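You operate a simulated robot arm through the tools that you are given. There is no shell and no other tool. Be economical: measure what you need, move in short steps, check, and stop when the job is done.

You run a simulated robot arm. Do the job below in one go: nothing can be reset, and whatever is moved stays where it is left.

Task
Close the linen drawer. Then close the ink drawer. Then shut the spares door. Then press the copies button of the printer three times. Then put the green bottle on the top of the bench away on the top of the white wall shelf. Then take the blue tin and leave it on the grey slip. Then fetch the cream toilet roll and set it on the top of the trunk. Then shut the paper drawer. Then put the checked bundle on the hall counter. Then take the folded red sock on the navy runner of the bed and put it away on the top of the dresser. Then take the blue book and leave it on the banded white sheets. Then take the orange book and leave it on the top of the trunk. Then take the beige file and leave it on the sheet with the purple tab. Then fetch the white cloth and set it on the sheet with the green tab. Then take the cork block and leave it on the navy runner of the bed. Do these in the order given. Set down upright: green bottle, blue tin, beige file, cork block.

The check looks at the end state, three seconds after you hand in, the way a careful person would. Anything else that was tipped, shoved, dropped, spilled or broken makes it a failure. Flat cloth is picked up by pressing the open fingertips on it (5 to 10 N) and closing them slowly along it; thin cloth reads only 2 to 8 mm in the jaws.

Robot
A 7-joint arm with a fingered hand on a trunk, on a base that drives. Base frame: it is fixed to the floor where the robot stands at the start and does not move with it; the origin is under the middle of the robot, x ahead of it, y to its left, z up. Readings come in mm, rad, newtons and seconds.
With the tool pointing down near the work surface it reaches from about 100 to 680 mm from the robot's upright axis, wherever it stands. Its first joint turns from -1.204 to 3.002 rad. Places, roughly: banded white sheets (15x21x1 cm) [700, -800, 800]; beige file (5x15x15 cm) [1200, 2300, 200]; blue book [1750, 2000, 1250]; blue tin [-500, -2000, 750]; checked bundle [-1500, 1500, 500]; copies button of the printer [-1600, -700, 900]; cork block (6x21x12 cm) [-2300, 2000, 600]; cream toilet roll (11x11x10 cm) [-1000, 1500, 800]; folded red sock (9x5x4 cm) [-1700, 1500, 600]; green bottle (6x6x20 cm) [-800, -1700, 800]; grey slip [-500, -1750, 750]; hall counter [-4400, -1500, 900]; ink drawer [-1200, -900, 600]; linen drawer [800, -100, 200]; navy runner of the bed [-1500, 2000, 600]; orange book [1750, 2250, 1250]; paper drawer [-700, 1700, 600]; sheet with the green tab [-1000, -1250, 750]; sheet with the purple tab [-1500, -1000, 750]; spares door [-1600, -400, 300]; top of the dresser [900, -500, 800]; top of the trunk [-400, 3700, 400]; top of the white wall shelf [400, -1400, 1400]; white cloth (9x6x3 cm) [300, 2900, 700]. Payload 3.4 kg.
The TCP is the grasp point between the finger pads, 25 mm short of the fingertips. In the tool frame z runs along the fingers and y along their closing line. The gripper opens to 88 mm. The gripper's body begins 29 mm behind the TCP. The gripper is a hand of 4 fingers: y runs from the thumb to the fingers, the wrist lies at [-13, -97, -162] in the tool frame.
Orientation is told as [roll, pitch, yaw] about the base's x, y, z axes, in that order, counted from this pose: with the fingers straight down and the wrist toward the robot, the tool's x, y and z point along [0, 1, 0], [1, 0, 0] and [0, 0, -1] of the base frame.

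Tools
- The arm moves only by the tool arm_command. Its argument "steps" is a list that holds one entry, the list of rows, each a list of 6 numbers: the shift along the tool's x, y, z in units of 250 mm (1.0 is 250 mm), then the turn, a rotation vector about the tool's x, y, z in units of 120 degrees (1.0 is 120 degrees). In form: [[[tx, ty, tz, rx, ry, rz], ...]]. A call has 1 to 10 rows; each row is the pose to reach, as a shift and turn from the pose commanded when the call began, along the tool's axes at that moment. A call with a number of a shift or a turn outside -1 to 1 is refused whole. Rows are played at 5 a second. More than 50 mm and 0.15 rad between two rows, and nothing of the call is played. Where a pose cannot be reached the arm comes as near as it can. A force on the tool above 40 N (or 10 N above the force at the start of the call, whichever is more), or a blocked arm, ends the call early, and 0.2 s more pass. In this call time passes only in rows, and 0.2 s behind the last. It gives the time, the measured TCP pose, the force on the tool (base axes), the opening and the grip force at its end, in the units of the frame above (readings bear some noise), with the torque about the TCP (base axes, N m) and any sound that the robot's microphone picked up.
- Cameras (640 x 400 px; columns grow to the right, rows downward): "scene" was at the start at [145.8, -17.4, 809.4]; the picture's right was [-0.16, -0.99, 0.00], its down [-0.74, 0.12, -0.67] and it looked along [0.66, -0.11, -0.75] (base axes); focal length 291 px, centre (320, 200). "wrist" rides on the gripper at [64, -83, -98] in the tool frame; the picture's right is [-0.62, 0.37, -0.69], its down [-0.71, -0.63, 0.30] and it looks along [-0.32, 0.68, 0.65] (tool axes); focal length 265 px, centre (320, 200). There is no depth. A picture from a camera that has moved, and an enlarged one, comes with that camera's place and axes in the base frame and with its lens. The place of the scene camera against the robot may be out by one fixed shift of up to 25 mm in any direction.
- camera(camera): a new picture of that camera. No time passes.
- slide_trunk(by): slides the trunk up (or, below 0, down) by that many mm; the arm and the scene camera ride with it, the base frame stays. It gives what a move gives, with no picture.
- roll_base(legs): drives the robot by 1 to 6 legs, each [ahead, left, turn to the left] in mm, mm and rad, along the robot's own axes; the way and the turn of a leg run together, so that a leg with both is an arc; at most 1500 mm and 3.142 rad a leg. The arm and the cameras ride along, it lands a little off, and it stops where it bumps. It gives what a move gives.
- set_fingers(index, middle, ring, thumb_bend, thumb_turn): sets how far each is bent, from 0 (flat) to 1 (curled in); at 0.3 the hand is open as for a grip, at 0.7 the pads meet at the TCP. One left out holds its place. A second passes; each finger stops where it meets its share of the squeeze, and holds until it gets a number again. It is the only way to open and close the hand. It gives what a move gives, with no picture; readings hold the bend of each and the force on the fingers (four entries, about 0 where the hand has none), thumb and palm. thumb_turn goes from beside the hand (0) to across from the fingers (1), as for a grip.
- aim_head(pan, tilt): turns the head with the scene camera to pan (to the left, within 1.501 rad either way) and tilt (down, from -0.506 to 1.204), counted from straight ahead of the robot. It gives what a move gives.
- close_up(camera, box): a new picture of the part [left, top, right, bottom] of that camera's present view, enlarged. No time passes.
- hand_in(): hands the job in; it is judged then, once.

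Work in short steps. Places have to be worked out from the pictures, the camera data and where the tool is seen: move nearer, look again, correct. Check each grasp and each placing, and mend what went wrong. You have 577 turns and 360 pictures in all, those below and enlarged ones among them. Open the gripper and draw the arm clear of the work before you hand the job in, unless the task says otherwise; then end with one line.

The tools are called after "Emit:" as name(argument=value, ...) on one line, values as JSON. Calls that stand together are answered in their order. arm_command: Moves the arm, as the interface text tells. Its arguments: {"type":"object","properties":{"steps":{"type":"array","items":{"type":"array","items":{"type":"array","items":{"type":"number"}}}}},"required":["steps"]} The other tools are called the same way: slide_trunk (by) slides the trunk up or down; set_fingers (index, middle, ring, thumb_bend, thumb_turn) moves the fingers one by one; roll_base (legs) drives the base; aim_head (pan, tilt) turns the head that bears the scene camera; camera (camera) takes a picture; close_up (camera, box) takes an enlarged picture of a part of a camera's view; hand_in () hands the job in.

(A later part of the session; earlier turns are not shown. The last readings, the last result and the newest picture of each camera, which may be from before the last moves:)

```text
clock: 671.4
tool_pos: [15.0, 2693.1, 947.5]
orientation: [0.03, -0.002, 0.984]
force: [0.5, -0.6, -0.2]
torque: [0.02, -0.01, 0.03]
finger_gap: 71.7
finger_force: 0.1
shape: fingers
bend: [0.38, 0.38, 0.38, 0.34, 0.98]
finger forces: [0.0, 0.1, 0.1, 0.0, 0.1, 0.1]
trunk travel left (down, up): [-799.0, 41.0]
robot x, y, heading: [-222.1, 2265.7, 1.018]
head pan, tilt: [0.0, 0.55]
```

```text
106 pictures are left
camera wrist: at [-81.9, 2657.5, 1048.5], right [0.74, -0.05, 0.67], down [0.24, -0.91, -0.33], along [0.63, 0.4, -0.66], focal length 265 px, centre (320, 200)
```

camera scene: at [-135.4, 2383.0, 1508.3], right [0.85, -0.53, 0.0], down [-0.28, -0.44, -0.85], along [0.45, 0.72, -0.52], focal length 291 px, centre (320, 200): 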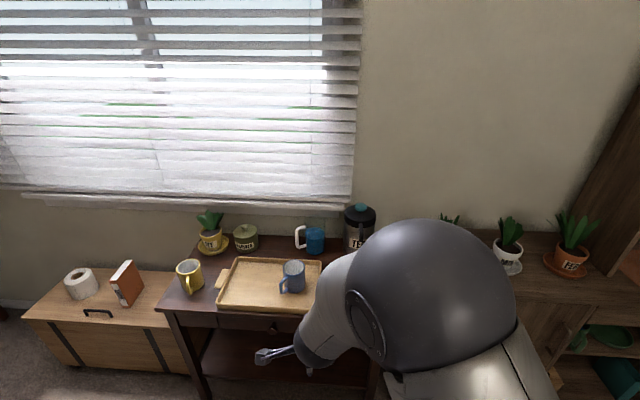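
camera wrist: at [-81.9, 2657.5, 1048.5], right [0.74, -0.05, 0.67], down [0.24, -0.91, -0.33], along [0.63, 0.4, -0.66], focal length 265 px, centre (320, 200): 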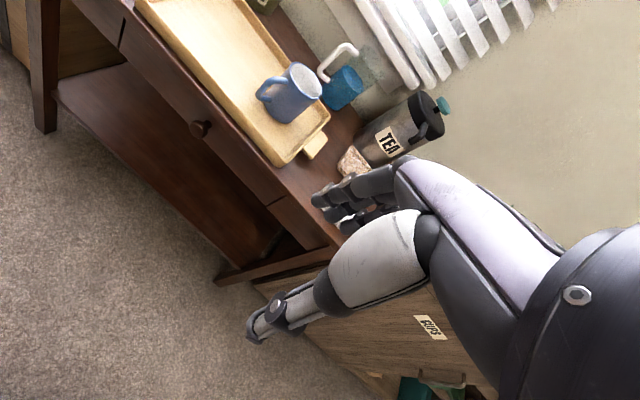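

I'm slightly too far left. I straighten, sidestep right and extend the arm a little to see the cloth.

Emit:
roll_base(legs=[[0, -120, -0.04]])

Emit:
arm_command(steps=[[[0, 0.18, 0, -0.013, 0, 0], [0, 0.36, 0, -0.013, 0, 0], [0, 0.5, 0, -0.013, 0, 0]]])

Emit:
camera(camera="scene")

Emit:
camera(camera="wrist")

```text
clock: 672.6
tool_pos: [131.1, 2619.5, 948.8]
orientation: [0.034, -0.002, 0.946]
force: [0.8, -0.1, 0.5]
torque: [0.02, 0.02, 0.03]
finger_gap: 71.6
finger_force: 0.0
shape: fingers
bend: [0.38, 0.38, 0.38, 0.34, 0.98]
finger forces: [0.0, 0.0, 0.1, 0.0, 0.0, 0.0]
trunk travel left (down, up): [-799.0, 41.0]
robot x, y, heading: [-128.6, 2204.6, 0.974]
head pan, tilt: [0.0, 0.55]
```

```text
clock: 673.4
tool_pos: [204.7, 2720.2, 947.9]
orientation: [0.033, -0.027, 0.945]
force: [-0.2, 0.3, 0.3]
torque: [0.0, 0.01, 0.01]
finger_gap: 71.8
finger_force: 0.0
shape: fingers
bend: [0.38, 0.38, 0.38, 0.34, 0.98]
finger forces: [0.0, 0.0, 0.1, 0.0, 0.0, 0.0]
trunk travel left (down, up): [-799.0, 41.0]
robot x, y, heading: [-131.1, 2209.1, 0.974]
head pan, tilt: [0.0, 0.55]
```

```text
105 pictures are left
camera scene: at [-27.5, 2315.2, 1508.0], right [0.83, -0.56, 0.0], down [-0.3, -0.43, -0.85], along [0.48, 0.71, -0.52], focal length 291 px, centre (320, 200)
```

scene: 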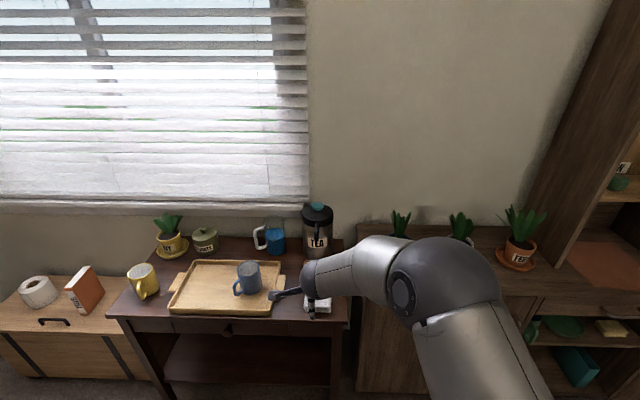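

```text
104 pictures are left
camera wrist: at [104.8, 2686.3, 1045.5], right [0.73, -0.09, 0.68], down [0.21, -0.92, -0.34], along [0.66, 0.39, -0.65], focal length 265 px, centre (320, 200)
```

wrist: 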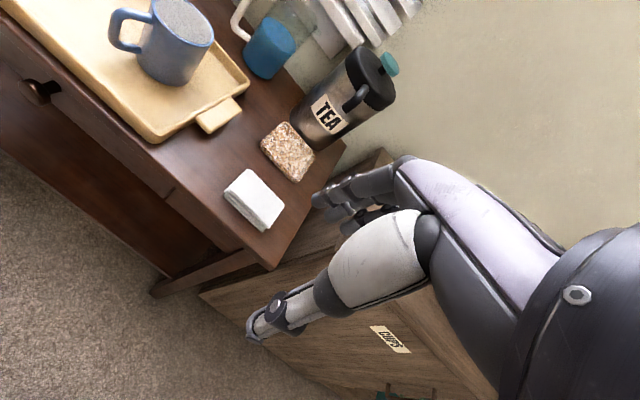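

The white cloth lies near the table's right-front corner. I level the hand, drive 150 mm ahead, and lower for a closer look.

Emit:
arm_command(steps=[[[0, 0, 0, 0.013, -0.016, 0]]])

Emit:
roll_base(legs=[[140, 0, 0]])

Emit:
slide_trunk(by=-90)

Emit:
camera(camera="wrist")

Emit:
camera(camera="scene")

```text
clock: 673.8
tool_pos: [204.6, 2720.9, 949.1]
orientation: [-0.001, -0.001, 0.945]
force: [-0.2, -0.4, -1.0]
torque: [-0.01, 0.01, -0.02]
finger_gap: 71.8
finger_force: 0.0
shape: fingers
bend: [0.38, 0.38, 0.38, 0.34, 0.98]
finger forces: [0.0, 0.0, 0.0, 0.0, 0.0, 0.0]
trunk travel left (down, up): [-799.0, 41.0]
robot x, y, heading: [-131.5, 2206.6, 0.972]
head pan, tilt: [0.0, 0.55]
```

```text
clock: 675.1
tool_pos: [279.1, 2836.5, 950.7]
orientation: [-0.002, -0.001, 0.945]
force: [0.0, 0.6, -0.3]
torque: [-0.03, -0.01, -0.02]
finger_gap: 71.8
finger_force: 0.0
shape: fingers
bend: [0.38, 0.38, 0.38, 0.34, 0.98]
finger forces: [0.0, 0.1, 0.1, 0.0, 0.0, 0.0]
trunk travel left (down, up): [-799.0, 41.0]
robot x, y, heading: [-48.1, 2320.0, 0.973]
head pan, tilt: [0.0, 0.55]
```

```text
clock: 676.4
tool_pos: [280.1, 2836.5, 859.6]
orientation: [-0.003, -0.003, 0.946]
force: [-0.9, -0.2, 0.4]
torque: [-0.01, 0.02, 0.0]
finger_gap: 72.0
finger_force: 0.0
shape: fingers
bend: [0.38, 0.38, 0.38, 0.34, 0.98]
finger forces: [0.0, 0.1, 0.1, 0.0, 0.0, 0.1]
trunk travel left (down, up): [-709.0, 131.0]
robot x, y, heading: [-49.5, 2318.4, 0.975]
head pan, tilt: [0.0, 0.55]
```

```text
103 pictures are left
camera wrist: at [178.5, 2805.5, 957.8], right [0.72, -0.07, 0.69], down [0.21, -0.93, -0.31], along [0.66, 0.37, -0.65], focal length 265 px, centre (320, 200)
```

wrist: 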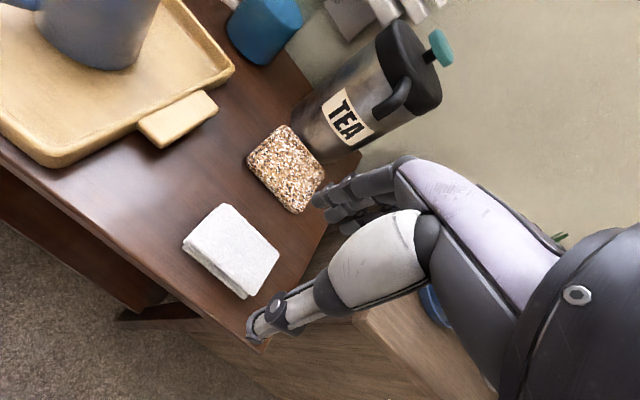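

```text
102 pictures are left
camera scene: at [46.1, 2430.3, 1418.3], right [0.83, -0.56, 0.0], down [-0.29, -0.43, -0.85], along [0.48, 0.71, -0.52], focal length 291 px, centre (320, 200)
```

scene: 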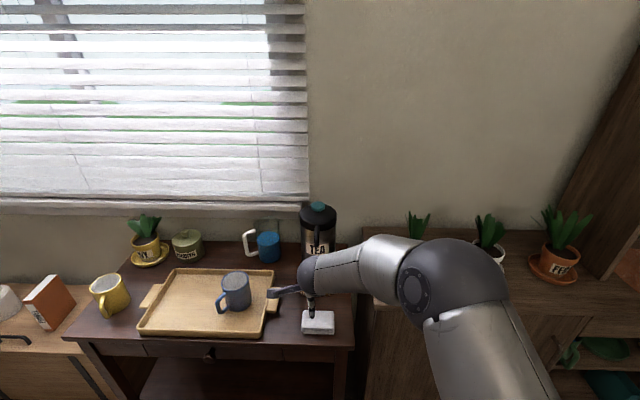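

Cloth centre is at about (308,2866), aligned with my tool, 60 mm across the grip. I open to 85 mm, move over it and lower near it.

Emit:
set_fingers(index=0.28, middle=0.28, ring=0.28, thumb_bend=0.28)

Emit:
arm_command(steps=[[[-0.03, 0.09, 0, 0, 0, 0], [-0.03, 0.17, 0, 0, 0, 0]]])

Emit:
slide_trunk(by=-95)

Emit:
camera(camera="wrist")

Emit:
close_up(camera="scene", box=[220, 200, 440, 380])

```text
clock: 677.4
tool_pos: [279.5, 2835.4, 860.1]
orientation: [-0.002, -0.001, 0.946]
force: [0.0, 0.1, 0.4]
torque: [-0.01, -0.03, -0.05]
finger_gap: 88.3
finger_force: 0.0
shape: fingers
bend: [0.28, 0.28, 0.28, 0.28, 0.97]
finger forces: [0.1, 0.0, 0.0, 0.0, 0.1, 0.0]
trunk travel left (down, up): [-709.0, 131.0]
robot x, y, heading: [-51.1, 2323.3, 0.975]
head pan, tilt: [0.0, 0.55]
```

```text
clock: 678.0
tool_pos: [310.5, 2864.8, 860.4]
orientation: [-0.002, -0.002, 0.947]
force: [0.8, 0.2, 0.8]
torque: [-0.02, -0.02, 0.02]
finger_gap: 88.3
finger_force: 0.1
shape: fingers
bend: [0.28, 0.28, 0.28, 0.28, 0.97]
finger forces: [0.0, 0.0, 0.1, 0.0, 0.0, 0.0]
trunk travel left (down, up): [-709.0, 131.0]
robot x, y, heading: [-49.5, 2316.3, 0.974]
head pan, tilt: [0.0, 0.55]
```

```text
clock: 679.3
tool_pos: [309.9, 2864.6, 764.2]
orientation: [-0.001, -0.004, 0.945]
force: [0.0, 0.2, 0.7]
torque: [-0.01, -0.02, -0.01]
finger_gap: 88.3
finger_force: 0.0
shape: fingers
bend: [0.28, 0.28, 0.28, 0.28, 0.97]
finger forces: [0.0, 0.0, 0.0, 0.1, 0.0, 0.1]
trunk travel left (down, up): [-614.0, 226.0]
robot x, y, heading: [-48.5, 2321.8, 0.978]
head pan, tilt: [0.0, 0.55]
```

```text
101 pictures are left
camera wrist: at [209.2, 2834.6, 862.5], right [0.72, -0.07, 0.69], down [0.21, -0.93, -0.31], along [0.66, 0.37, -0.65], focal length 265 px, centre (320, 200)
```

wrist: 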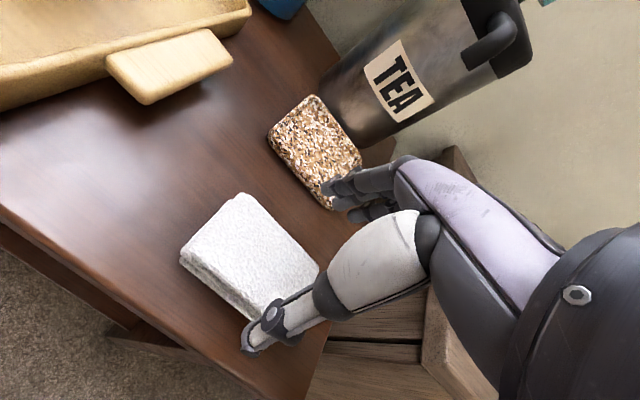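

```text
2.22 times, centred on (330, 290) of scene
camera zoom: at [46.2, 2430.4, 1323.3], right [0.83, -0.56, 0.0], down [-0.29, -0.43, -0.85], along [0.48, 0.71, -0.52], focal length 647 px, centre (298, 0)
```

zoom: 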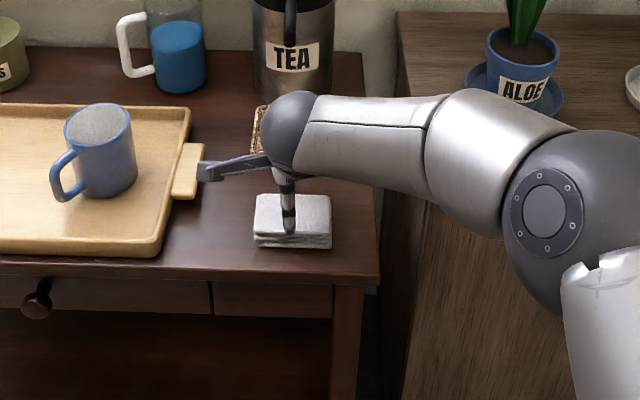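

The cloth is centred between thumb and fingers; the coaster is 40 mm beyond. I lower further.

Emit:
slide_trunk(by=-45)

Emit:
arm_command(steps=[[[0, 0, 0.016, 0, 0, 0], [0, 0, 0.032, 0, 0, 0]]])

Emit:
camera(camera="wrist")

```text
clock: 680.2
tool_pos: [311.6, 2864.4, 718.7]
orientation: [-0.002, -0.005, 0.946]
force: [-0.5, -0.8, 0.8]
torque: [0.03, 0.01, 0.01]
finger_gap: 88.1
finger_force: 0.1
shape: fingers
bend: [0.28, 0.28, 0.28, 0.28, 0.97]
finger forces: [0.0, 0.0, 0.0, 0.0, 0.0, 0.1]
trunk travel left (down, up): [-569.0, 271.0]
robot x, y, heading: [-54.8, 2319.8, 0.974]
head pan, tilt: [0.0, 0.55]
```

```text
clock: 680.8
tool_pos: [311.6, 2865.4, 712.3]
orientation: [-0.001, -0.004, 0.947]
force: [0.5, 0.0, -0.5]
torque: [0.02, -0.01, 0.0]
finger_gap: 88.4
finger_force: 0.1
shape: fingers
bend: [0.28, 0.28, 0.28, 0.28, 0.97]
finger forces: [0.1, 0.0, 0.1, 0.1, 0.1, 0.1]
trunk travel left (down, up): [-569.0, 271.0]
robot x, y, heading: [-51.4, 2321.0, 0.973]
head pan, tilt: [0.0, 0.55]
```

```text
99 pictures are left
camera wrist: at [209.0, 2834.7, 809.8], right [0.72, -0.07, 0.69], down [0.21, -0.93, -0.31], along [0.66, 0.37, -0.65], focal length 265 px, centre (320, 200)
```

wrist: 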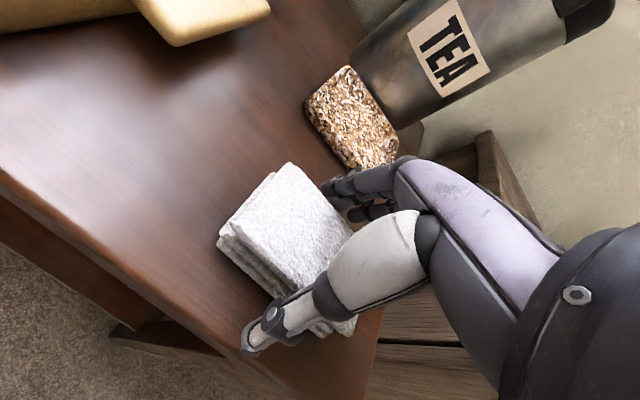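

I close slowly at this height.

Emit:
set_fingers(index=0.46, middle=0.46, ring=0.46, thumb_bend=0.46)

Emit:
set_fingers(index=0.56, middle=0.56, ring=0.56, thumb_bend=0.54)

Emit:
camera(camera="wrist")

```text
clock: 681.8
tool_pos: [311.0, 2865.0, 711.6]
orientation: [-0.002, -0.005, 0.945]
force: [0.0, 0.6, 1.3]
torque: [0.02, -0.05, 0.02]
finger_gap: 57.5
finger_force: 3.9
shape: fingers
bend: [0.43, 0.45, 0.45, 0.43, 0.99]
finger forces: [2.8, 0.8, 0.7, 0.0, 3.7, 0.1]
trunk travel left (down, up): [-569.0, 271.0]
robot x, y, heading: [-50.5, 2320.0, 0.978]
head pan, tilt: [0.0, 0.55]
```

```text
clock: 682.8
tool_pos: [311.2, 2865.6, 712.0]
orientation: [-0.001, -0.003, 0.948]
force: [1.3, 1.7, 2.3]
torque: [0.09, -0.09, 0.05]
finger_gap: 54.4
finger_force: 14.7
shape: fingers
bend: [0.48, 0.5, 0.5, 0.44, 0.99]
finger forces: [6.7, 4.6, 4.1, 0.1, 14.2, 0.0]
trunk travel left (down, up): [-569.0, 271.0]
robot x, y, heading: [-50.8, 2320.4, 0.977]
head pan, tilt: [0.0, 0.55]
```

```text
98 pictures are left
camera wrist: at [209.0, 2834.6, 810.0], right [0.72, -0.07, 0.69], down [0.21, -0.93, -0.31], along [0.66, 0.37, -0.65], focal length 265 px, centre (320, 200)
```

wrist: 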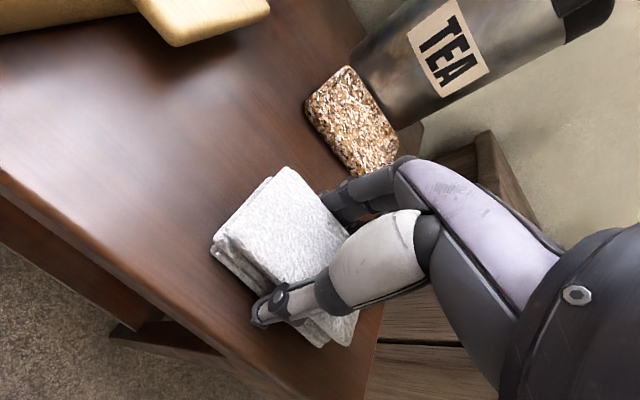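

The cloth is gripped (54 mm, 14 N). I lift 40 mm and check.

Emit:
slide_trunk(by=40)

Emit:
camera(camera="wrist")

```text
clock: 683.6
tool_pos: [310.2, 2864.6, 750.3]
orientation: [-0.001, -0.002, 0.945]
force: [0.8, -0.5, -0.9]
torque: [0.0, -0.02, 0.02]
finger_gap: 54.2
finger_force: 14.5
shape: fingers
bend: [0.48, 0.51, 0.5, 0.44, 0.99]
finger forces: [6.5, 4.1, 3.8, 0.0, 14.7, 0.1]
trunk travel left (down, up): [-609.0, 231.0]
robot x, y, heading: [-53.7, 2319.0, 0.977]
head pan, tilt: [0.0, 0.55]
```

```text
97 pictures are left
camera wrist: at [209.1, 2834.7, 849.6], right [0.72, -0.06, 0.69], down [0.21, -0.93, -0.3], along [0.66, 0.37, -0.65], focal length 265 px, centre (320, 200)
```

wrist: 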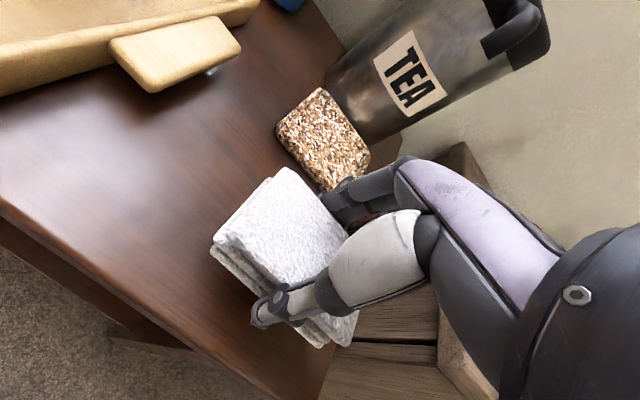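

Held. I raise it, back away and drive to the printer cabinet's MAP sheet (green tab).

Emit:
slide_trunk(by=200)

Emit:
roll_base(legs=[[-100, 0, 0], [0, -700, 0], [0, 0, 3.14], [1200, 180, 0], [1150, 180, 0]])

Emit:
aim_head(pan=0.0, tilt=0.5)

Emit:
camera(camera="scene")

Emit:
camera(camera="wrist")

```text
clock: 685.8
tool_pos: [310.7, 2865.2, 951.3]
orientation: [-0.003, -0.001, 0.945]
force: [1.0, -0.4, 0.1]
torque: [0.02, -0.01, 0.03]
finger_gap: 54.1
finger_force: 15.0
shape: fingers
bend: [0.48, 0.51, 0.5, 0.44, 0.99]
finger forces: [6.5, 4.2, 3.7, 0.1, 14.7, 0.0]
trunk travel left (down, up): [-809.0, 31.0]
robot x, y, heading: [-48.1, 2318.6, 0.973]
head pan, tilt: [0.0, 0.55]
```

```text
clock: 708.9
tool_pos: [-1094.9, -775.6, 951.3]
orientation: [-0.001, 0.0, -2.258]
force: [0.2, -0.6, -0.7]
torque: [-0.03, 0.01, 0.02]
finger_gap: 53.1
finger_force: 12.8
shape: fingers
bend: [0.49, 0.51, 0.51, 0.44, 0.99]
finger forces: [5.6, 3.7, 3.4, 0.1, 12.9, 0.1]
trunk travel left (down, up): [-809.0, 31.0]
robot x, y, heading: [-699.4, -251.4, -2.227]
head pan, tilt: [0.0, 0.55]
```

```text
clock: 709.6
tool_pos: [-1094.9, -776.3, 951.9]
orientation: [-0.002, -0.002, -2.257]
force: [0.0, -0.8, -0.8]
torque: [-0.02, 0.01, 0.01]
finger_gap: 53.3
finger_force: 13.0
shape: fingers
bend: [0.49, 0.51, 0.51, 0.44, 0.99]
finger forces: [5.7, 3.7, 3.4, 0.0, 13.0, 0.0]
trunk travel left (down, up): [-809.0, 31.0]
robot x, y, heading: [-702.7, -252.3, -2.225]
head pan, tilt: [0.0, 0.499]
```

```text
96 pictures are left
camera scene: at [-769.7, -369.4, 1522.8], right [-0.79, 0.61, 0.0], down [0.29, 0.38, -0.88], along [-0.54, -0.7, -0.48], focal length 291 px, centre (320, 200)
```

scene: 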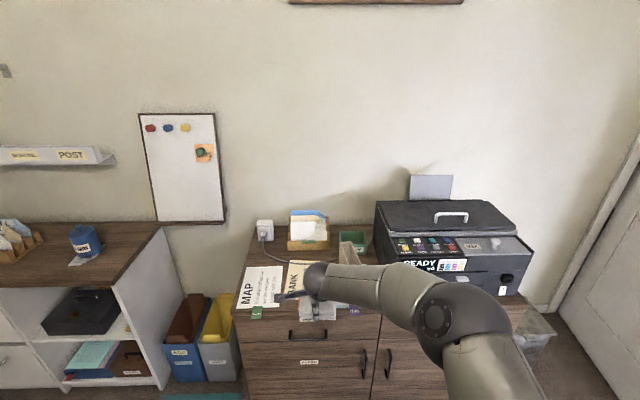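

```text
95 pictures are left
camera wrist: at [-992.3, -751.7, 1049.6], right [-0.71, 0.11, 0.69], down [-0.15, 0.94, -0.31], along [-0.69, -0.32, -0.65], focal length 265 px, centre (320, 200)
```

wrist: 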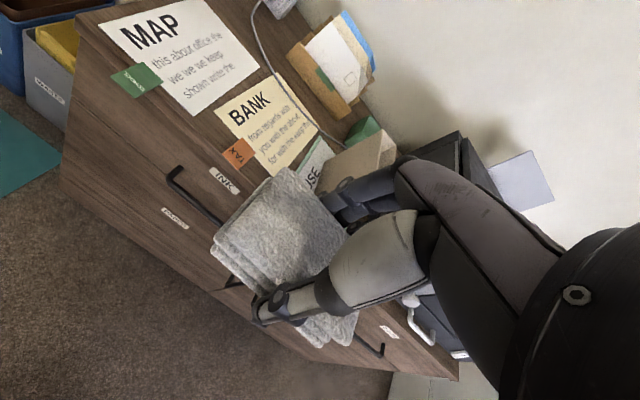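

MAP sheet's centre is near f≈1550, l≈-280. I straighten and move there.

Emit:
roll_base(legs=[[0, 0, 0.06], [200, 153, 0], [92, 0, 0]])

Emit:
slide_trunk(by=-120)

Emit:
camera(camera="wrist")

Emit:
camera(camera="scene")

```text
clock: 712.6
tool_pos: [-1100.0, -1125.9, 951.4]
orientation: [-0.002, -0.001, -2.199]
force: [0.4, -0.1, -1.8]
torque: [-0.01, -0.03, -0.05]
finger_gap: 53.5
finger_force: 13.4
shape: fingers
bend: [0.49, 0.51, 0.51, 0.44, 0.99]
finger forces: [5.7, 3.8, 3.4, 0.0, 13.0, 0.0]
trunk travel left (down, up): [-809.0, 31.0]
robot x, y, heading: [-738.1, -579.8, -2.173]
head pan, tilt: [0.0, 0.499]
```

```text
clock: 714.1
tool_pos: [-1100.0, -1125.6, 831.8]
orientation: [-0.001, -0.003, -2.198]
force: [0.7, -0.7, -0.2]
torque: [0.02, 0.02, 0.02]
finger_gap: 53.3
finger_force: 13.2
shape: fingers
bend: [0.49, 0.51, 0.51, 0.44, 0.99]
finger forces: [5.6, 3.7, 3.3, 0.0, 13.2, 0.1]
trunk travel left (down, up): [-689.0, 151.0]
robot x, y, heading: [-736.2, -579.9, -2.168]
head pan, tilt: [0.0, 0.499]
```

```text
94 pictures are left
camera wrist: at [-998.0, -1095.4, 929.8], right [-0.72, 0.07, 0.69], down [-0.21, 0.93, -0.31], along [-0.67, -0.36, -0.65], focal length 265 px, centre (320, 200)
```

wrist: 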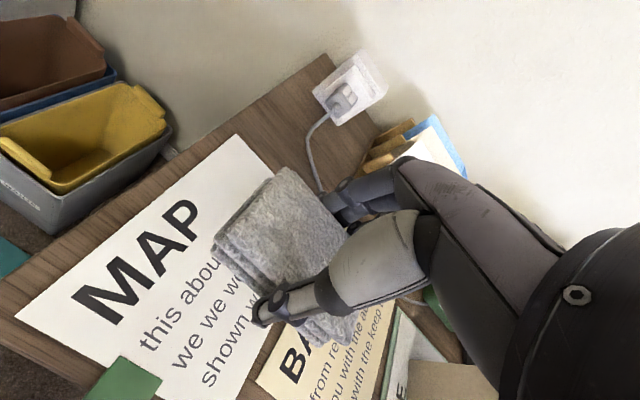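

```text
93 pictures are left
camera scene: at [-797.9, -701.9, 1402.8], right [-0.83, 0.56, 0.0], down [0.27, 0.4, -0.88], along [-0.49, -0.73, -0.48], focal length 291 px, centre (320, 200)
```

scene: 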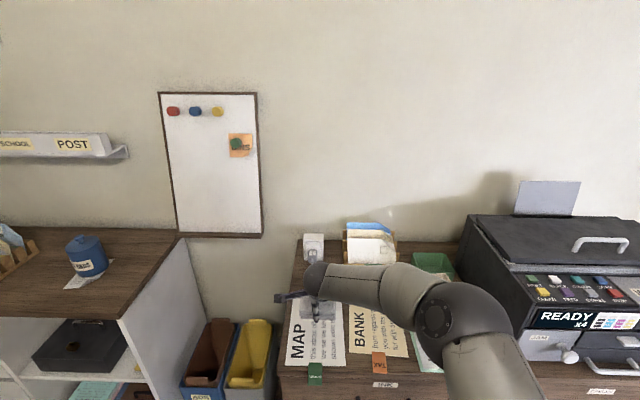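

The cloth is centred over the MAP sheet (f 1470–1670, l −207…−350). I lower toward it.

Emit:
slide_trunk(by=-62)

Emit:
arm_command(steps=[[[0, 0.03, 0.016, 0, 0, 0], [0, 0.04, 0.032, 0, 0, 0], [0, 0.04, 0.048, 0, 0, 0]]])

Emit:
camera(camera="wrist")

```text
clock: 715.1
tool_pos: [-1098.9, -1124.9, 770.5]
orientation: [-0.001, -0.002, -2.2]
force: [-0.1, -1.1, -0.6]
torque: [-0.04, -0.02, 0.02]
finger_gap: 53.3
finger_force: 12.3
shape: fingers
bend: [0.49, 0.51, 0.51, 0.44, 0.99]
finger forces: [5.7, 3.8, 3.5, 0.0, 13.1, 0.1]
trunk travel left (down, up): [-627.0, 213.0]
robot x, y, heading: [-736.4, -580.9, -2.17]
head pan, tilt: [0.0, 0.499]
```

```text
clock: 715.9
tool_pos: [-1103.6, -1134.0, 756.6]
orientation: [-0.001, -0.003, -2.198]
force: [-0.1, -0.7, -0.9]
torque: [-0.03, 0.02, -0.01]
finger_gap: 53.6
finger_force: 13.0
shape: fingers
bend: [0.49, 0.51, 0.51, 0.44, 0.99]
finger forces: [5.6, 3.7, 3.4, 0.1, 12.9, 0.1]
trunk travel left (down, up): [-627.0, 213.0]
robot x, y, heading: [-739.9, -580.2, -2.164]
head pan, tilt: [0.0, 0.499]
```

```text
92 pictures are left
camera wrist: at [-1003.4, -1103.5, 854.8], right [-0.72, 0.07, 0.69], down [-0.21, 0.93, -0.3], along [-0.67, -0.36, -0.65], focal length 265 px, centre (320, 200)
```

wrist: 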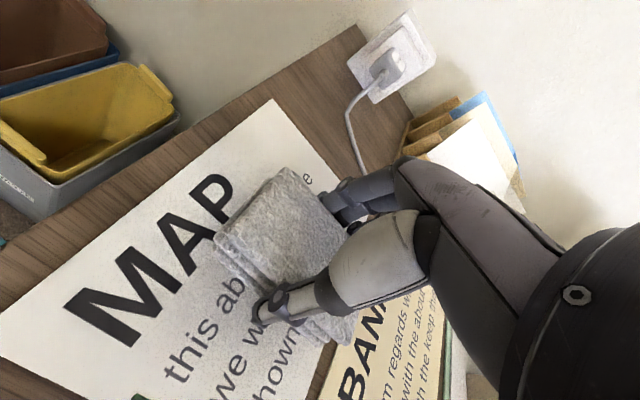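

The cloth's right end is near the sheet's right edge; I shift 18 mm left, then lower to contact.

Emit:
arm_command(steps=[[[0.07, 0, 0, 0, 0, 0], [0.07, 0, 0.016, 0, 0, 0], [0.07, 0, 0.032, 0, 0, 0]]])

Emit:
camera(camera="wrist")

```text
clock: 716.7
tool_pos: [-1090.2, -1142.5, 748.6]
orientation: [-0.002, -0.003, -2.198]
force: [-0.8, 0.0, -0.6]
torque: [-0.01, 0.0, -0.01]
finger_gap: 53.3
finger_force: 13.6
shape: fingers
bend: [0.49, 0.51, 0.51, 0.44, 0.99]
finger forces: [5.7, 3.7, 3.4, 0.1, 13.0, 0.1]
trunk travel left (down, up): [-627.0, 213.0]
robot x, y, heading: [-735.4, -581.2, -2.173]
head pan, tilt: [0.0, 0.499]
```

```text
91 pictures are left
camera wrist: at [-989.2, -1113.7, 847.0], right [-0.72, 0.07, 0.69], down [-0.21, 0.93, -0.31], along [-0.67, -0.36, -0.65], focal length 265 px, centre (320, 200)
```

wrist: 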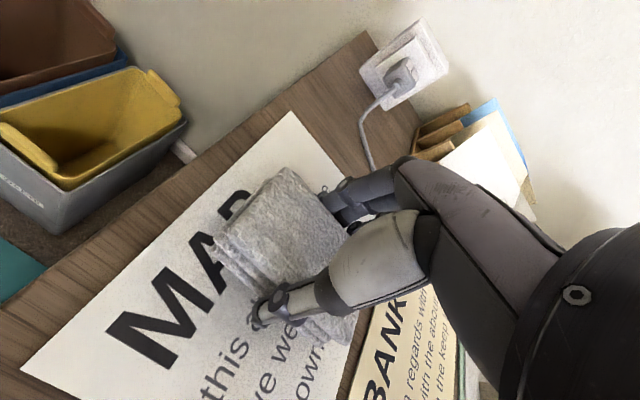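

Well inside the sheet now. I lower in 3 mm steps to contact.

Emit:
arm_command(steps=[[[0, 0, 0.012, 0, 0, 0], [0, 0, 0.024, 0, 0, 0], [0, 0, 0.036, 0, 0, 0], [0, 0, 0.048, 0, 0, 0]]])

```text
clock: 717.7
tool_pos: [-1091.4, -1143.6, 736.8]
orientation: [0.001, -0.003, -2.199]
force: [0.1, -0.5, -0.8]
torque: [0.0, 0.06, -0.01]
finger_gap: 53.1
finger_force: 13.4
shape: fingers
bend: [0.49, 0.51, 0.51, 0.44, 0.99]
finger forces: [5.7, 3.6, 3.3, 0.0, 13.0, 0.0]
trunk travel left (down, up): [-627.0, 213.0]
robot x, y, heading: [-735.7, -578.9, -2.173]
head pan, tilt: [0.0, 0.499]
```

Emit:
arm_command(steps=[[[0, 0, 0.012, 0, 0, 0], [0, 0, 0.024, 0, 0, 0], [0, 0, 0.036, 0, 0, 0]]])

Emit:
camera(camera="wrist")

```text
clock: 718.5
tool_pos: [-1091.7, -1142.5, 734.2]
orientation: [0.002, -0.01, -2.2]
force: [0.8, -0.2, 16.7]
torque: [-0.18, 0.23, 0.03]
finger_gap: 53.4
finger_force: 14.9
shape: fingers
bend: [0.49, 0.51, 0.51, 0.44, 0.99]
finger forces: [5.5, 4.7, 4.3, 0.0, 15.4, 0.0]
trunk travel left (down, up): [-627.0, 213.0]
robot x, y, heading: [-735.2, -581.4, -2.17]
head pan, tilt: [0.0, 0.499]
```

```text
90 pictures are left
camera wrist: at [-989.3, -1112.7, 830.8], right [-0.71, 0.07, 0.7], down [-0.21, 0.93, -0.31], along [-0.67, -0.37, -0.65], focal length 265 px, centre (320, 200)
```

wrist: 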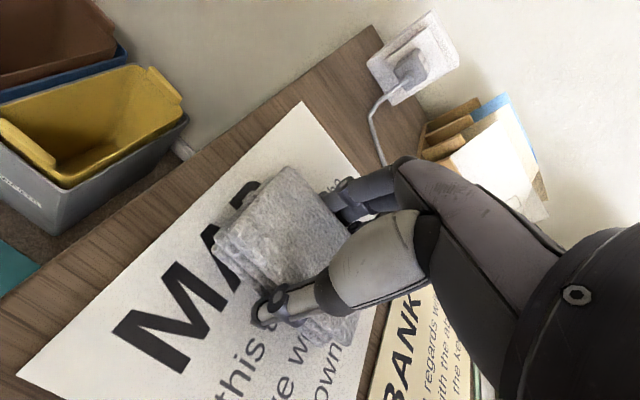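

Contact. I relieve 3 mm, release, and rise straight up.

Emit:
arm_command(steps=[[[0, 0, -0.012, 0, 0, 0]]])

Emit:
set_fingers(index=0.38, middle=0.38, ring=0.38, thumb_bend=0.36)

Emit:
slide_trunk(by=130)

Emit:
camera(camera="wrist")

```text
clock: 718.9
tool_pos: [-1089.9, -1141.4, 734.2]
orientation: [-0.001, -0.005, -2.2]
force: [-1.4, -4.5, 13.6]
torque: [-0.23, 0.23, 0.07]
finger_gap: 53.5
finger_force: 14.4
shape: fingers
bend: [0.49, 0.51, 0.5, 0.45, 0.99]
finger forces: [6.6, 4.9, 4.6, 0.0, 12.9, 0.0]
trunk travel left (down, up): [-627.0, 213.0]
robot x, y, heading: [-732.9, -581.0, -2.171]
head pan, tilt: [0.0, 0.499]
```

```text
clock: 719.9
tool_pos: [-1090.8, -1142.9, 730.7]
orientation: [-0.003, -0.002, -2.2]
force: [0.3, 0.2, -0.3]
torque: [-0.02, 0.03, -0.01]
finger_gap: 69.8
finger_force: 0.2
shape: fingers
bend: [0.38, 0.38, 0.38, 0.36, 0.98]
finger forces: [0.0, 0.4, 0.1, 0.0, 0.2, 0.0]
trunk travel left (down, up): [-627.0, 213.0]
robot x, y, heading: [-737.8, -581.9, -2.17]
head pan, tilt: [0.0, 0.499]
```

```text
clock: 721.5
tool_pos: [-1091.4, -1143.6, 861.5]
orientation: [0.0, -0.002, -2.199]
force: [-0.8, 0.1, -0.5]
torque: [0.03, -0.01, 0.0]
finger_gap: 69.7
finger_force: 0.2
shape: fingers
bend: [0.38, 0.38, 0.38, 0.36, 0.98]
finger forces: [0.0, 0.0, 0.0, 0.0, 0.1, 0.1]
trunk travel left (down, up): [-757.0, 83.0]
robot x, y, heading: [-736.2, -582.0, -2.166]
head pan, tilt: [0.0, 0.499]
```

```text
89 pictures are left
camera wrist: at [-990.2, -1113.2, 959.6], right [-0.72, 0.07, 0.69], down [-0.21, 0.93, -0.31], along [-0.67, -0.36, -0.65], focal length 265 px, centre (320, 200)
```

wrist: 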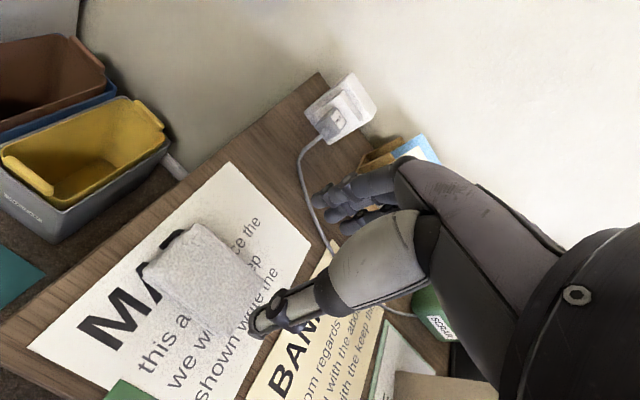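

The cloth lies on the green-tab sheet. Last: the cork block on the bed. I back off, turn round, and sidestep along the room to the bed's left side.

Emit:
roll_base(legs=[[-240, 0, 0], [0, 0, 3.14], [0, 1300, 0]])

Emit:
aim_head(pan=0.3, tilt=0.4)

Emit:
camera(camera="scene")

```text
clock: 736.7
tool_pos: [-1340.3, 883.6, 861.0]
orientation: [-0.003, -0.002, 0.966]
force: [-0.5, -0.2, 0.7]
torque: [-0.05, 0.02, -0.02]
finger_gap: 70.1
finger_force: 0.1
shape: fingers
bend: [0.38, 0.38, 0.38, 0.36, 0.98]
finger forces: [0.1, 0.0, 0.0, 0.0, 0.0, 0.0]
trunk travel left (down, up): [-757.0, 83.0]
robot x, y, heading: [-1680.2, 313.7, 0.99]
head pan, tilt: [0.0, 0.499]
```

```text
clock: 737.5
tool_pos: [-1340.4, 883.5, 862.6]
orientation: [0.0, -0.001, 0.966]
force: [0.3, 0.0, 0.1]
torque: [0.0, 0.04, 0.01]
finger_gap: 69.7
finger_force: 0.0
shape: fingers
bend: [0.38, 0.38, 0.38, 0.36, 0.98]
finger forces: [0.0, 0.0, 0.0, 0.0, 0.1, 0.2]
trunk travel left (down, up): [-757.0, 83.0]
robot x, y, heading: [-1682.6, 312.2, 0.99]
head pan, tilt: [0.3, 0.4]
```

```text
88 pictures are left
camera scene: at [-1611.2, 439.5, 1479.9], right [0.96, -0.27, 0.0], down [-0.11, -0.37, -0.92], along [0.25, 0.89, -0.39], focal length 291 px, centre (320, 200)
```

scene: 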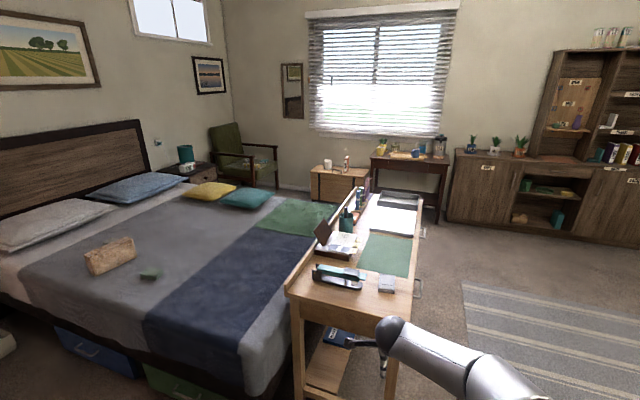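

I see the cork block on the bed's left side toward the pillows. I continue left 1000 and look again.

Emit:
roll_base(legs=[[0, 1050, -0.014]])

Emit:
aim_head(pan=0.25, tilt=0.55)

Emit:
camera(camera="scene")

Emit:
camera(camera="wrist")

```text
clock: 742.9
tool_pos: [-2206.6, 1448.3, 860.6]
orientation: [-0.002, -0.003, 0.963]
force: [-0.2, 0.4, 1.0]
torque: [0.0, -0.01, -0.04]
finger_gap: 69.6
finger_force: 0.0
shape: fingers
bend: [0.38, 0.38, 0.38, 0.36, 0.98]
finger forces: [0.1, 0.1, 0.0, 0.0, 0.0, 0.1]
trunk travel left (down, up): [-757.0, 83.0]
robot x, y, heading: [-2549.9, 876.3, 0.994]
head pan, tilt: [0.3, 0.4]
```

```text
clock: 743.6
tool_pos: [-2208.0, 1448.3, 861.8]
orientation: [0.0, -0.002, 0.964]
force: [1.1, -0.1, 0.3]
torque: [0.0, 0.01, -0.01]
finger_gap: 69.9
finger_force: 0.1
shape: fingers
bend: [0.38, 0.38, 0.38, 0.36, 0.98]
finger forces: [0.1, 0.0, 0.0, 0.0, 0.0, 0.1]
trunk travel left (down, up): [-757.0, 83.0]
robot x, y, heading: [-2551.7, 880.1, 0.992]
head pan, tilt: [0.25, 0.55]
```

```text
87 pictures are left
camera scene: at [-2475.8, 1001.2, 1466.3], right [0.95, -0.32, 0.0], down [-0.17, -0.49, -0.85], along [0.28, 0.81, -0.52], focal length 291 px, centre (320, 200)
```

scene: 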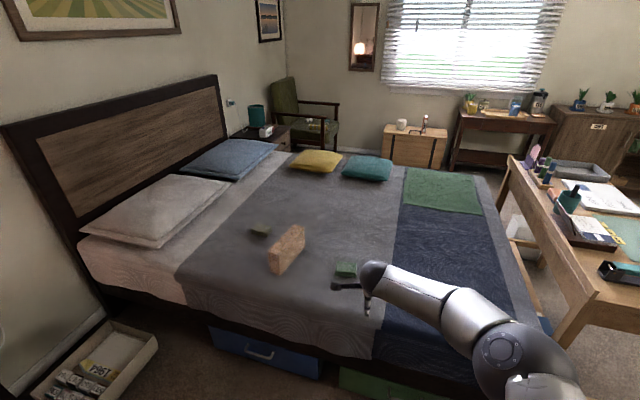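

```text
86 pictures are left
camera wrist: at [-2308.1, 1416.2, 959.7], right [0.72, -0.05, 0.69], down [0.23, -0.92, -0.31], along [0.66, 0.38, -0.65], focal length 265 px, centre (320, 200)
```

wrist: 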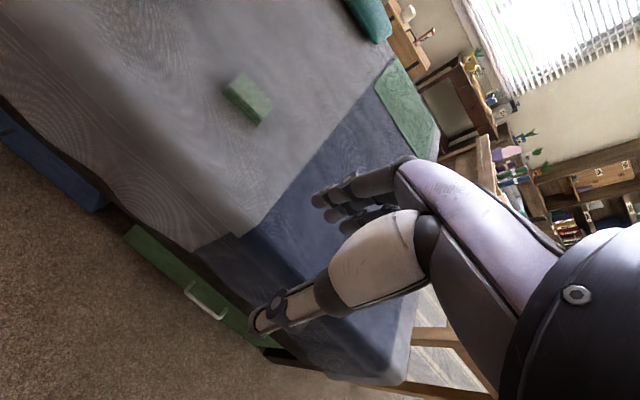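

The block's long axis is turned about 20° from my heading, so the hand must yaw ~70° left to grip across its 6 cm thickness. I test that yaw here in free space.

Emit:
arm_command(steps=[[[0, -0.06, 0, 0, 0, -0.066], [0, -0.12, 0, 0, 0, -0.132], [0, -0.18, 0, 0, 0, -0.198], [0, -0.24, 0, 0, 0, -0.264], [0, -0.3, 0, 0, 0, -0.33], [0, -0.3, 0, 0, 0, -0.396], [0, -0.3, 0, 0, 0, -0.462], [0, -0.3, 0, 0, 0, -0.528], [0, -0.3, 0, 0, 0, -0.588]]])

Emit:
set_fingers(index=0.28, middle=0.28, ring=0.28, thumb_bend=0.28)

```text
clock: 745.6
tool_pos: [-2262.7, 1377.4, 848.1]
orientation: [-0.079, -0.062, 1.909]
force: [-0.4, 0.2, 0.4]
torque: [0.0, 0.02, 0.01]
finger_gap: 69.8
finger_force: 0.0
shape: fingers
bend: [0.38, 0.38, 0.38, 0.36, 0.98]
finger forces: [0.1, 0.0, 0.0, 0.0, 0.1, 0.1]
out of reach, approached as far as the arm can: row 7, 8, 9
trunk travel left (down, up): [-757.0, 83.0]
robot x, y, heading: [-2550.9, 880.2, 0.991]
head pan, tilt: [0.25, 0.55]
```

```text
clock: 746.6
tool_pos: [-2261.8, 1377.2, 847.6]
orientation: [-0.077, -0.062, 1.908]
force: [-0.4, 0.1, 0.8]
torque: [-0.03, -0.02, -0.03]
finger_gap: 88.3
finger_force: 0.0
shape: fingers
bend: [0.28, 0.28, 0.28, 0.28, 0.97]
finger forces: [0.0, 0.0, 0.0, 0.1, 0.0, 0.1]
trunk travel left (down, up): [-757.0, 83.0]
robot x, y, heading: [-2551.6, 879.7, 0.992]
head pan, tilt: [0.25, 0.55]
```

The yaw limit is ≈0.85 rad relative to the robot, so I'll turn the robot itself left to heading 1.4 beside the bed. I level the hand and move there.

Emit:
arm_command(steps=[[[0, 0, 0, 0.015, 0.018, 0.025], [0, 0, 0, 0.0296, 0.037, 0.05]]])

Emit:
roll_base(legs=[[440, 85, 0], [0, 0, 0.408]])

Emit:
aim_head(pan=0.0, tilt=0.6)

Emit:
camera(camera="scene")

Emit:
camera(camera="wrist")

```text
clock: 747.2
tool_pos: [-2262.6, 1377.5, 846.7]
orientation: [0.005, -0.004, 1.801]
force: [-0.6, 1.0, -0.3]
torque: [0.01, -0.01, -0.02]
finger_gap: 88.3
finger_force: 0.0
shape: fingers
bend: [0.28, 0.28, 0.28, 0.28, 0.97]
finger forces: [0.1, 0.0, 0.1, 0.0, 0.0, 0.0]
trunk travel left (down, up): [-757.0, 83.0]
robot x, y, heading: [-2548.2, 875.7, 0.994]
head pan, tilt: [0.25, 0.55]
```

```text
clock: 751.0
tool_pos: [-2312.5, 1859.8, 847.6]
orientation: [0.004, -0.003, 2.205]
force: [-0.2, -1.2, 0.1]
torque: [0.0, 0.04, 0.0]
finger_gap: 88.3
finger_force: 0.1
shape: fingers
bend: [0.28, 0.28, 0.28, 0.28, 0.97]
finger forces: [0.0, 0.1, 0.0, 0.1, 0.0, 0.1]
trunk travel left (down, up): [-757.0, 83.0]
robot x, y, heading: [-2384.0, 1289.8, 1.395]
head pan, tilt: [0.25, 0.55]
```

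```text
clock: 751.8
tool_pos: [-2311.7, 1860.2, 847.5]
orientation: [0.005, -0.004, 2.202]
force: [-0.8, 1.4, -0.5]
torque: [0.0, -0.01, 0.01]
finger_gap: 88.2
finger_force: 0.1
shape: fingers
bend: [0.28, 0.28, 0.28, 0.28, 0.97]
finger forces: [0.1, 0.1, 0.0, 0.0, 0.0, 0.1]
trunk travel left (down, up): [-757.0, 83.0]
robot x, y, heading: [-2384.0, 1288.6, 1.395]
head pan, tilt: [0.0, 0.6]
```

```text
85 pictures are left
camera scene: at [-2340.5, 1419.5, 1461.7], right [0.98, -0.17, 0.0], down [-0.1, -0.56, -0.83], along [0.14, 0.81, -0.56], focal length 291 px, centre (320, 200)
```

scene: 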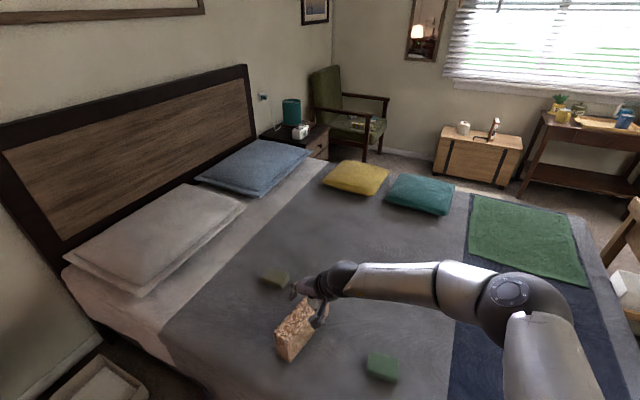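

```text
84 pictures are left
camera wrist: at [-2314.6, 1754.2, 945.7], right [0.29, 0.66, 0.69], down [0.95, -0.09, -0.31], along [-0.15, 0.74, -0.65], focal length 265 px, centre (320, 200)
```

wrist: 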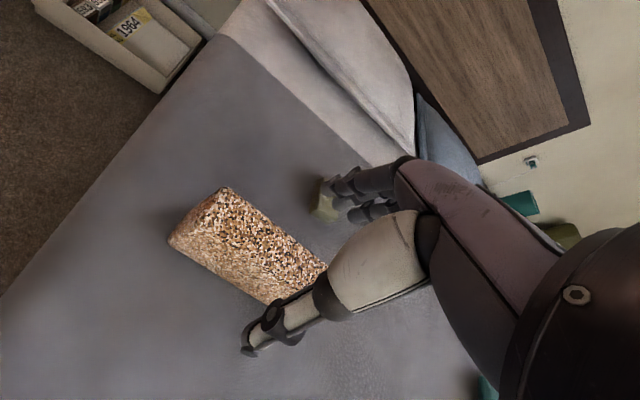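

The block's axis is ~9° off the hand's. I turn the base 0.15 more left and move 60 mm ahead, then look.

Emit:
roll_base(legs=[[0, 0, 0.15], [60, 0, 0]])

Emit:
camera(camera="wrist")

```text
clock: 753.4
tool_pos: [-2397.6, 1925.0, 846.4]
orientation: [0.006, -0.004, 2.355]
force: [0.5, 0.3, 0.0]
torque: [-0.03, 0.0, 0.01]
finger_gap: 88.2
finger_force: 0.1
shape: fingers
bend: [0.28, 0.28, 0.28, 0.28, 0.97]
finger forces: [0.1, 0.0, 0.0, 0.0, 0.0, 0.1]
trunk travel left (down, up): [-757.0, 83.0]
robot x, y, heading: [-2381.9, 1347.4, 1.547]
head pan, tilt: [0.0, 0.6]
```

```text
83 pictures are left
camera wrist: at [-2383.8, 1820.1, 945.2], right [0.18, 0.7, 0.69], down [0.95, 0.06, -0.31], along [-0.26, 0.71, -0.65], focal length 265 px, centre (320, 200)
```

wrist: 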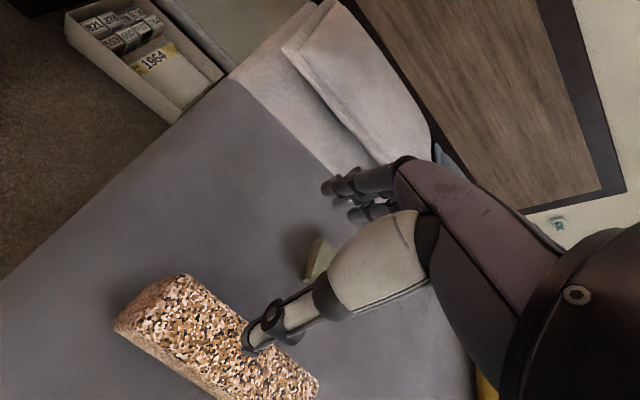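

The block is now parallel to the hand. Its centre is 90 mm along −x and 35 mm along −y; I move over it and lower to just above.

Emit:
arm_command(steps=[[[-0.12, -0.05, 0, 0, 0, 0], [-0.24, -0.1, 0, 0, 0, 0], [-0.36, -0.14, 0, 0, 0, 0]]])

Emit:
slide_trunk(by=-90)

Emit:
camera(camera="wrist")

Emit:
camera(camera="scene")

```text
clock: 754.2
tool_pos: [-2374.7, 1930.8, 846.7]
orientation: [0.003, -0.005, 2.354]
force: [0.1, -0.8, -0.4]
torque: [-0.01, -0.03, -0.01]
finger_gap: 88.6
finger_force: 0.0
shape: fingers
bend: [0.28, 0.28, 0.28, 0.28, 0.97]
finger forces: [0.0, 0.1, 0.0, 0.0, 0.1, 0.1]
out of reach, approached as far as the arm can: row 1, 2, 3
trunk travel left (down, up): [-757.0, 83.0]
robot x, y, heading: [-2378.8, 1346.1, 1.543]
head pan, tilt: [0.0, 0.6]
```

```text
clock: 755.5
tool_pos: [-2375.7, 1931.5, 756.4]
orientation: [0.004, -0.006, 2.352]
force: [-0.1, -0.1, 0.4]
torque: [0.03, 0.01, -0.01]
finger_gap: 88.4
finger_force: 0.1
shape: fingers
bend: [0.28, 0.28, 0.28, 0.28, 0.97]
finger forces: [0.1, 0.1, 0.0, 0.0, 0.0, 0.1]
trunk travel left (down, up): [-667.0, 173.0]
robot x, y, heading: [-2380.4, 1347.6, 1.545]
head pan, tilt: [0.0, 0.6]
```

```text
82 pictures are left
camera wrist: at [-2362.4, 1826.5, 855.1], right [0.18, 0.7, 0.69], down [0.95, 0.06, -0.31], along [-0.26, 0.71, -0.65], focal length 265 px, centre (320, 200)
```

wrist: 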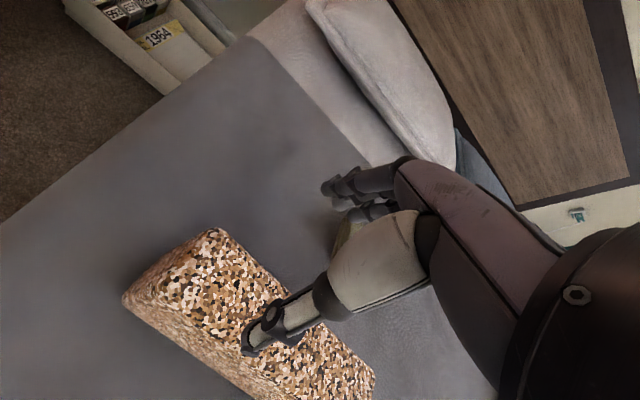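

```text
81 pictures are left
camera scene: at [-2359.6, 1481.3, 1371.8], right [1.0, -0.03, 0.0], down [-0.01, -0.56, -0.83], along [0.02, 0.82, -0.56], focal length 291 px, centre (320, 200)
```

scene: 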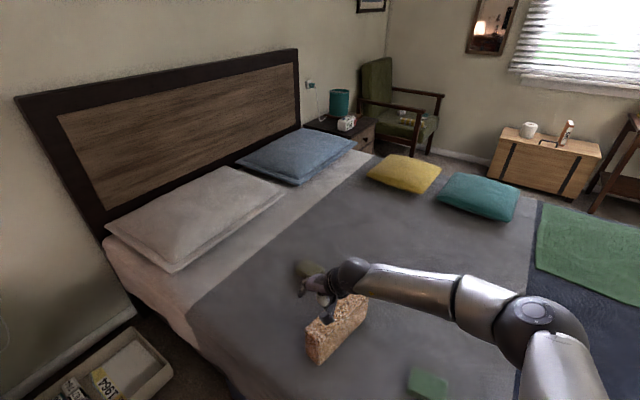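

The yaw limit blocks me; the block should be more in line with the hand's yaw. I raise the arm relative to the trunk for more reach, and reposition the base toward the foot end.

Emit:
arm_command(steps=[[[0, 0, -0.14, 0, 0, 0], [0, 0, -0.28, 0, 0, 0], [0, 0, -0.42, 0, 0, 0]]])

Emit:
slide_trunk(by=-100)

Emit:
roll_base(legs=[[-46, -94, 0]])

Emit:
arm_command(steps=[[[-0.05, 0.1, 0, 0, 0, 0], [-0.1, 0.2, 0, 0, 0, 0], [-0.15, 0.3, 0, 0, 0, 0]]])

Emit:
camera(camera="wrist")

```text
clock: 756.3
tool_pos: [-2373.5, 1929.4, 862.3]
orientation: [0.003, -0.004, 2.353]
force: [-0.3, -0.3, 0.0]
torque: [-0.01, 0.01, 0.03]
finger_gap: 88.3
finger_force: 0.1
shape: fingers
bend: [0.28, 0.28, 0.28, 0.28, 0.97]
finger forces: [0.0, 0.0, 0.1, 0.0, 0.1, 0.0]
trunk travel left (down, up): [-667.0, 173.0]
robot x, y, heading: [-2382.1, 1347.0, 1.547]
head pan, tilt: [0.0, 0.6]
```

```text
clock: 757.6
tool_pos: [-2372.5, 1929.2, 761.9]
orientation: [0.006, -0.005, 2.351]
force: [-0.1, 0.9, -0.4]
torque: [-0.01, 0.02, 0.01]
finger_gap: 88.5
finger_force: 0.2
shape: fingers
bend: [0.28, 0.28, 0.28, 0.28, 0.97]
finger forces: [0.0, 0.0, 0.1, 0.0, 0.0, 0.0]
trunk travel left (down, up): [-567.0, 273.0]
robot x, y, heading: [-2378.8, 1346.9, 1.545]
head pan, tilt: [0.0, 0.6]
```

```text
clock: 758.8
tool_pos: [-2279.8, 1879.9, 761.8]
orientation: [0.004, -0.006, 2.354]
force: [-0.7, -0.4, 0.5]
torque: [0.01, 0.01, 0.03]
finger_gap: 88.5
finger_force: 0.1
shape: fingers
bend: [0.28, 0.28, 0.28, 0.28, 0.97]
finger forces: [0.0, 0.0, 0.1, 0.0, 0.0, 0.0]
trunk travel left (down, up): [-567.0, 273.0]
robot x, y, heading: [-2287.8, 1297.1, 1.544]
head pan, tilt: [0.0, 0.6]
```

```text
clock: 759.6
tool_pos: [-2279.3, 1880.8, 762.3]
orientation: [0.003, -0.004, 2.352]
force: [-0.2, -0.2, 0.3]
torque: [-0.01, -0.03, 0.0]
finger_gap: 88.4
finger_force: 0.2
shape: fingers
bend: [0.28, 0.28, 0.28, 0.28, 0.97]
finger forces: [0.0, 0.0, 0.1, 0.1, 0.1, 0.0]
out of reach, approached as far as the arm can: row 1, 2, 3
trunk travel left (down, up): [-567.0, 273.0]
robot x, y, heading: [-2287.1, 1297.4, 1.546]
head pan, tilt: [0.0, 0.6]
```

```text
80 pictures are left
camera wrist: at [-2266.3, 1775.8, 859.9], right [0.18, 0.7, 0.69], down [0.95, 0.06, -0.31], along [-0.25, 0.71, -0.65], focal length 265 px, centre (320, 200)
```

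wrist: 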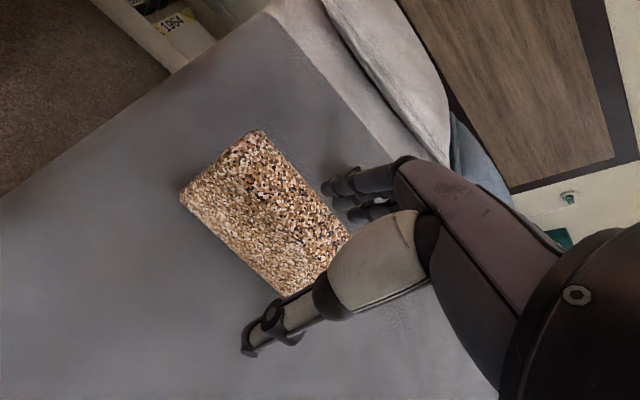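

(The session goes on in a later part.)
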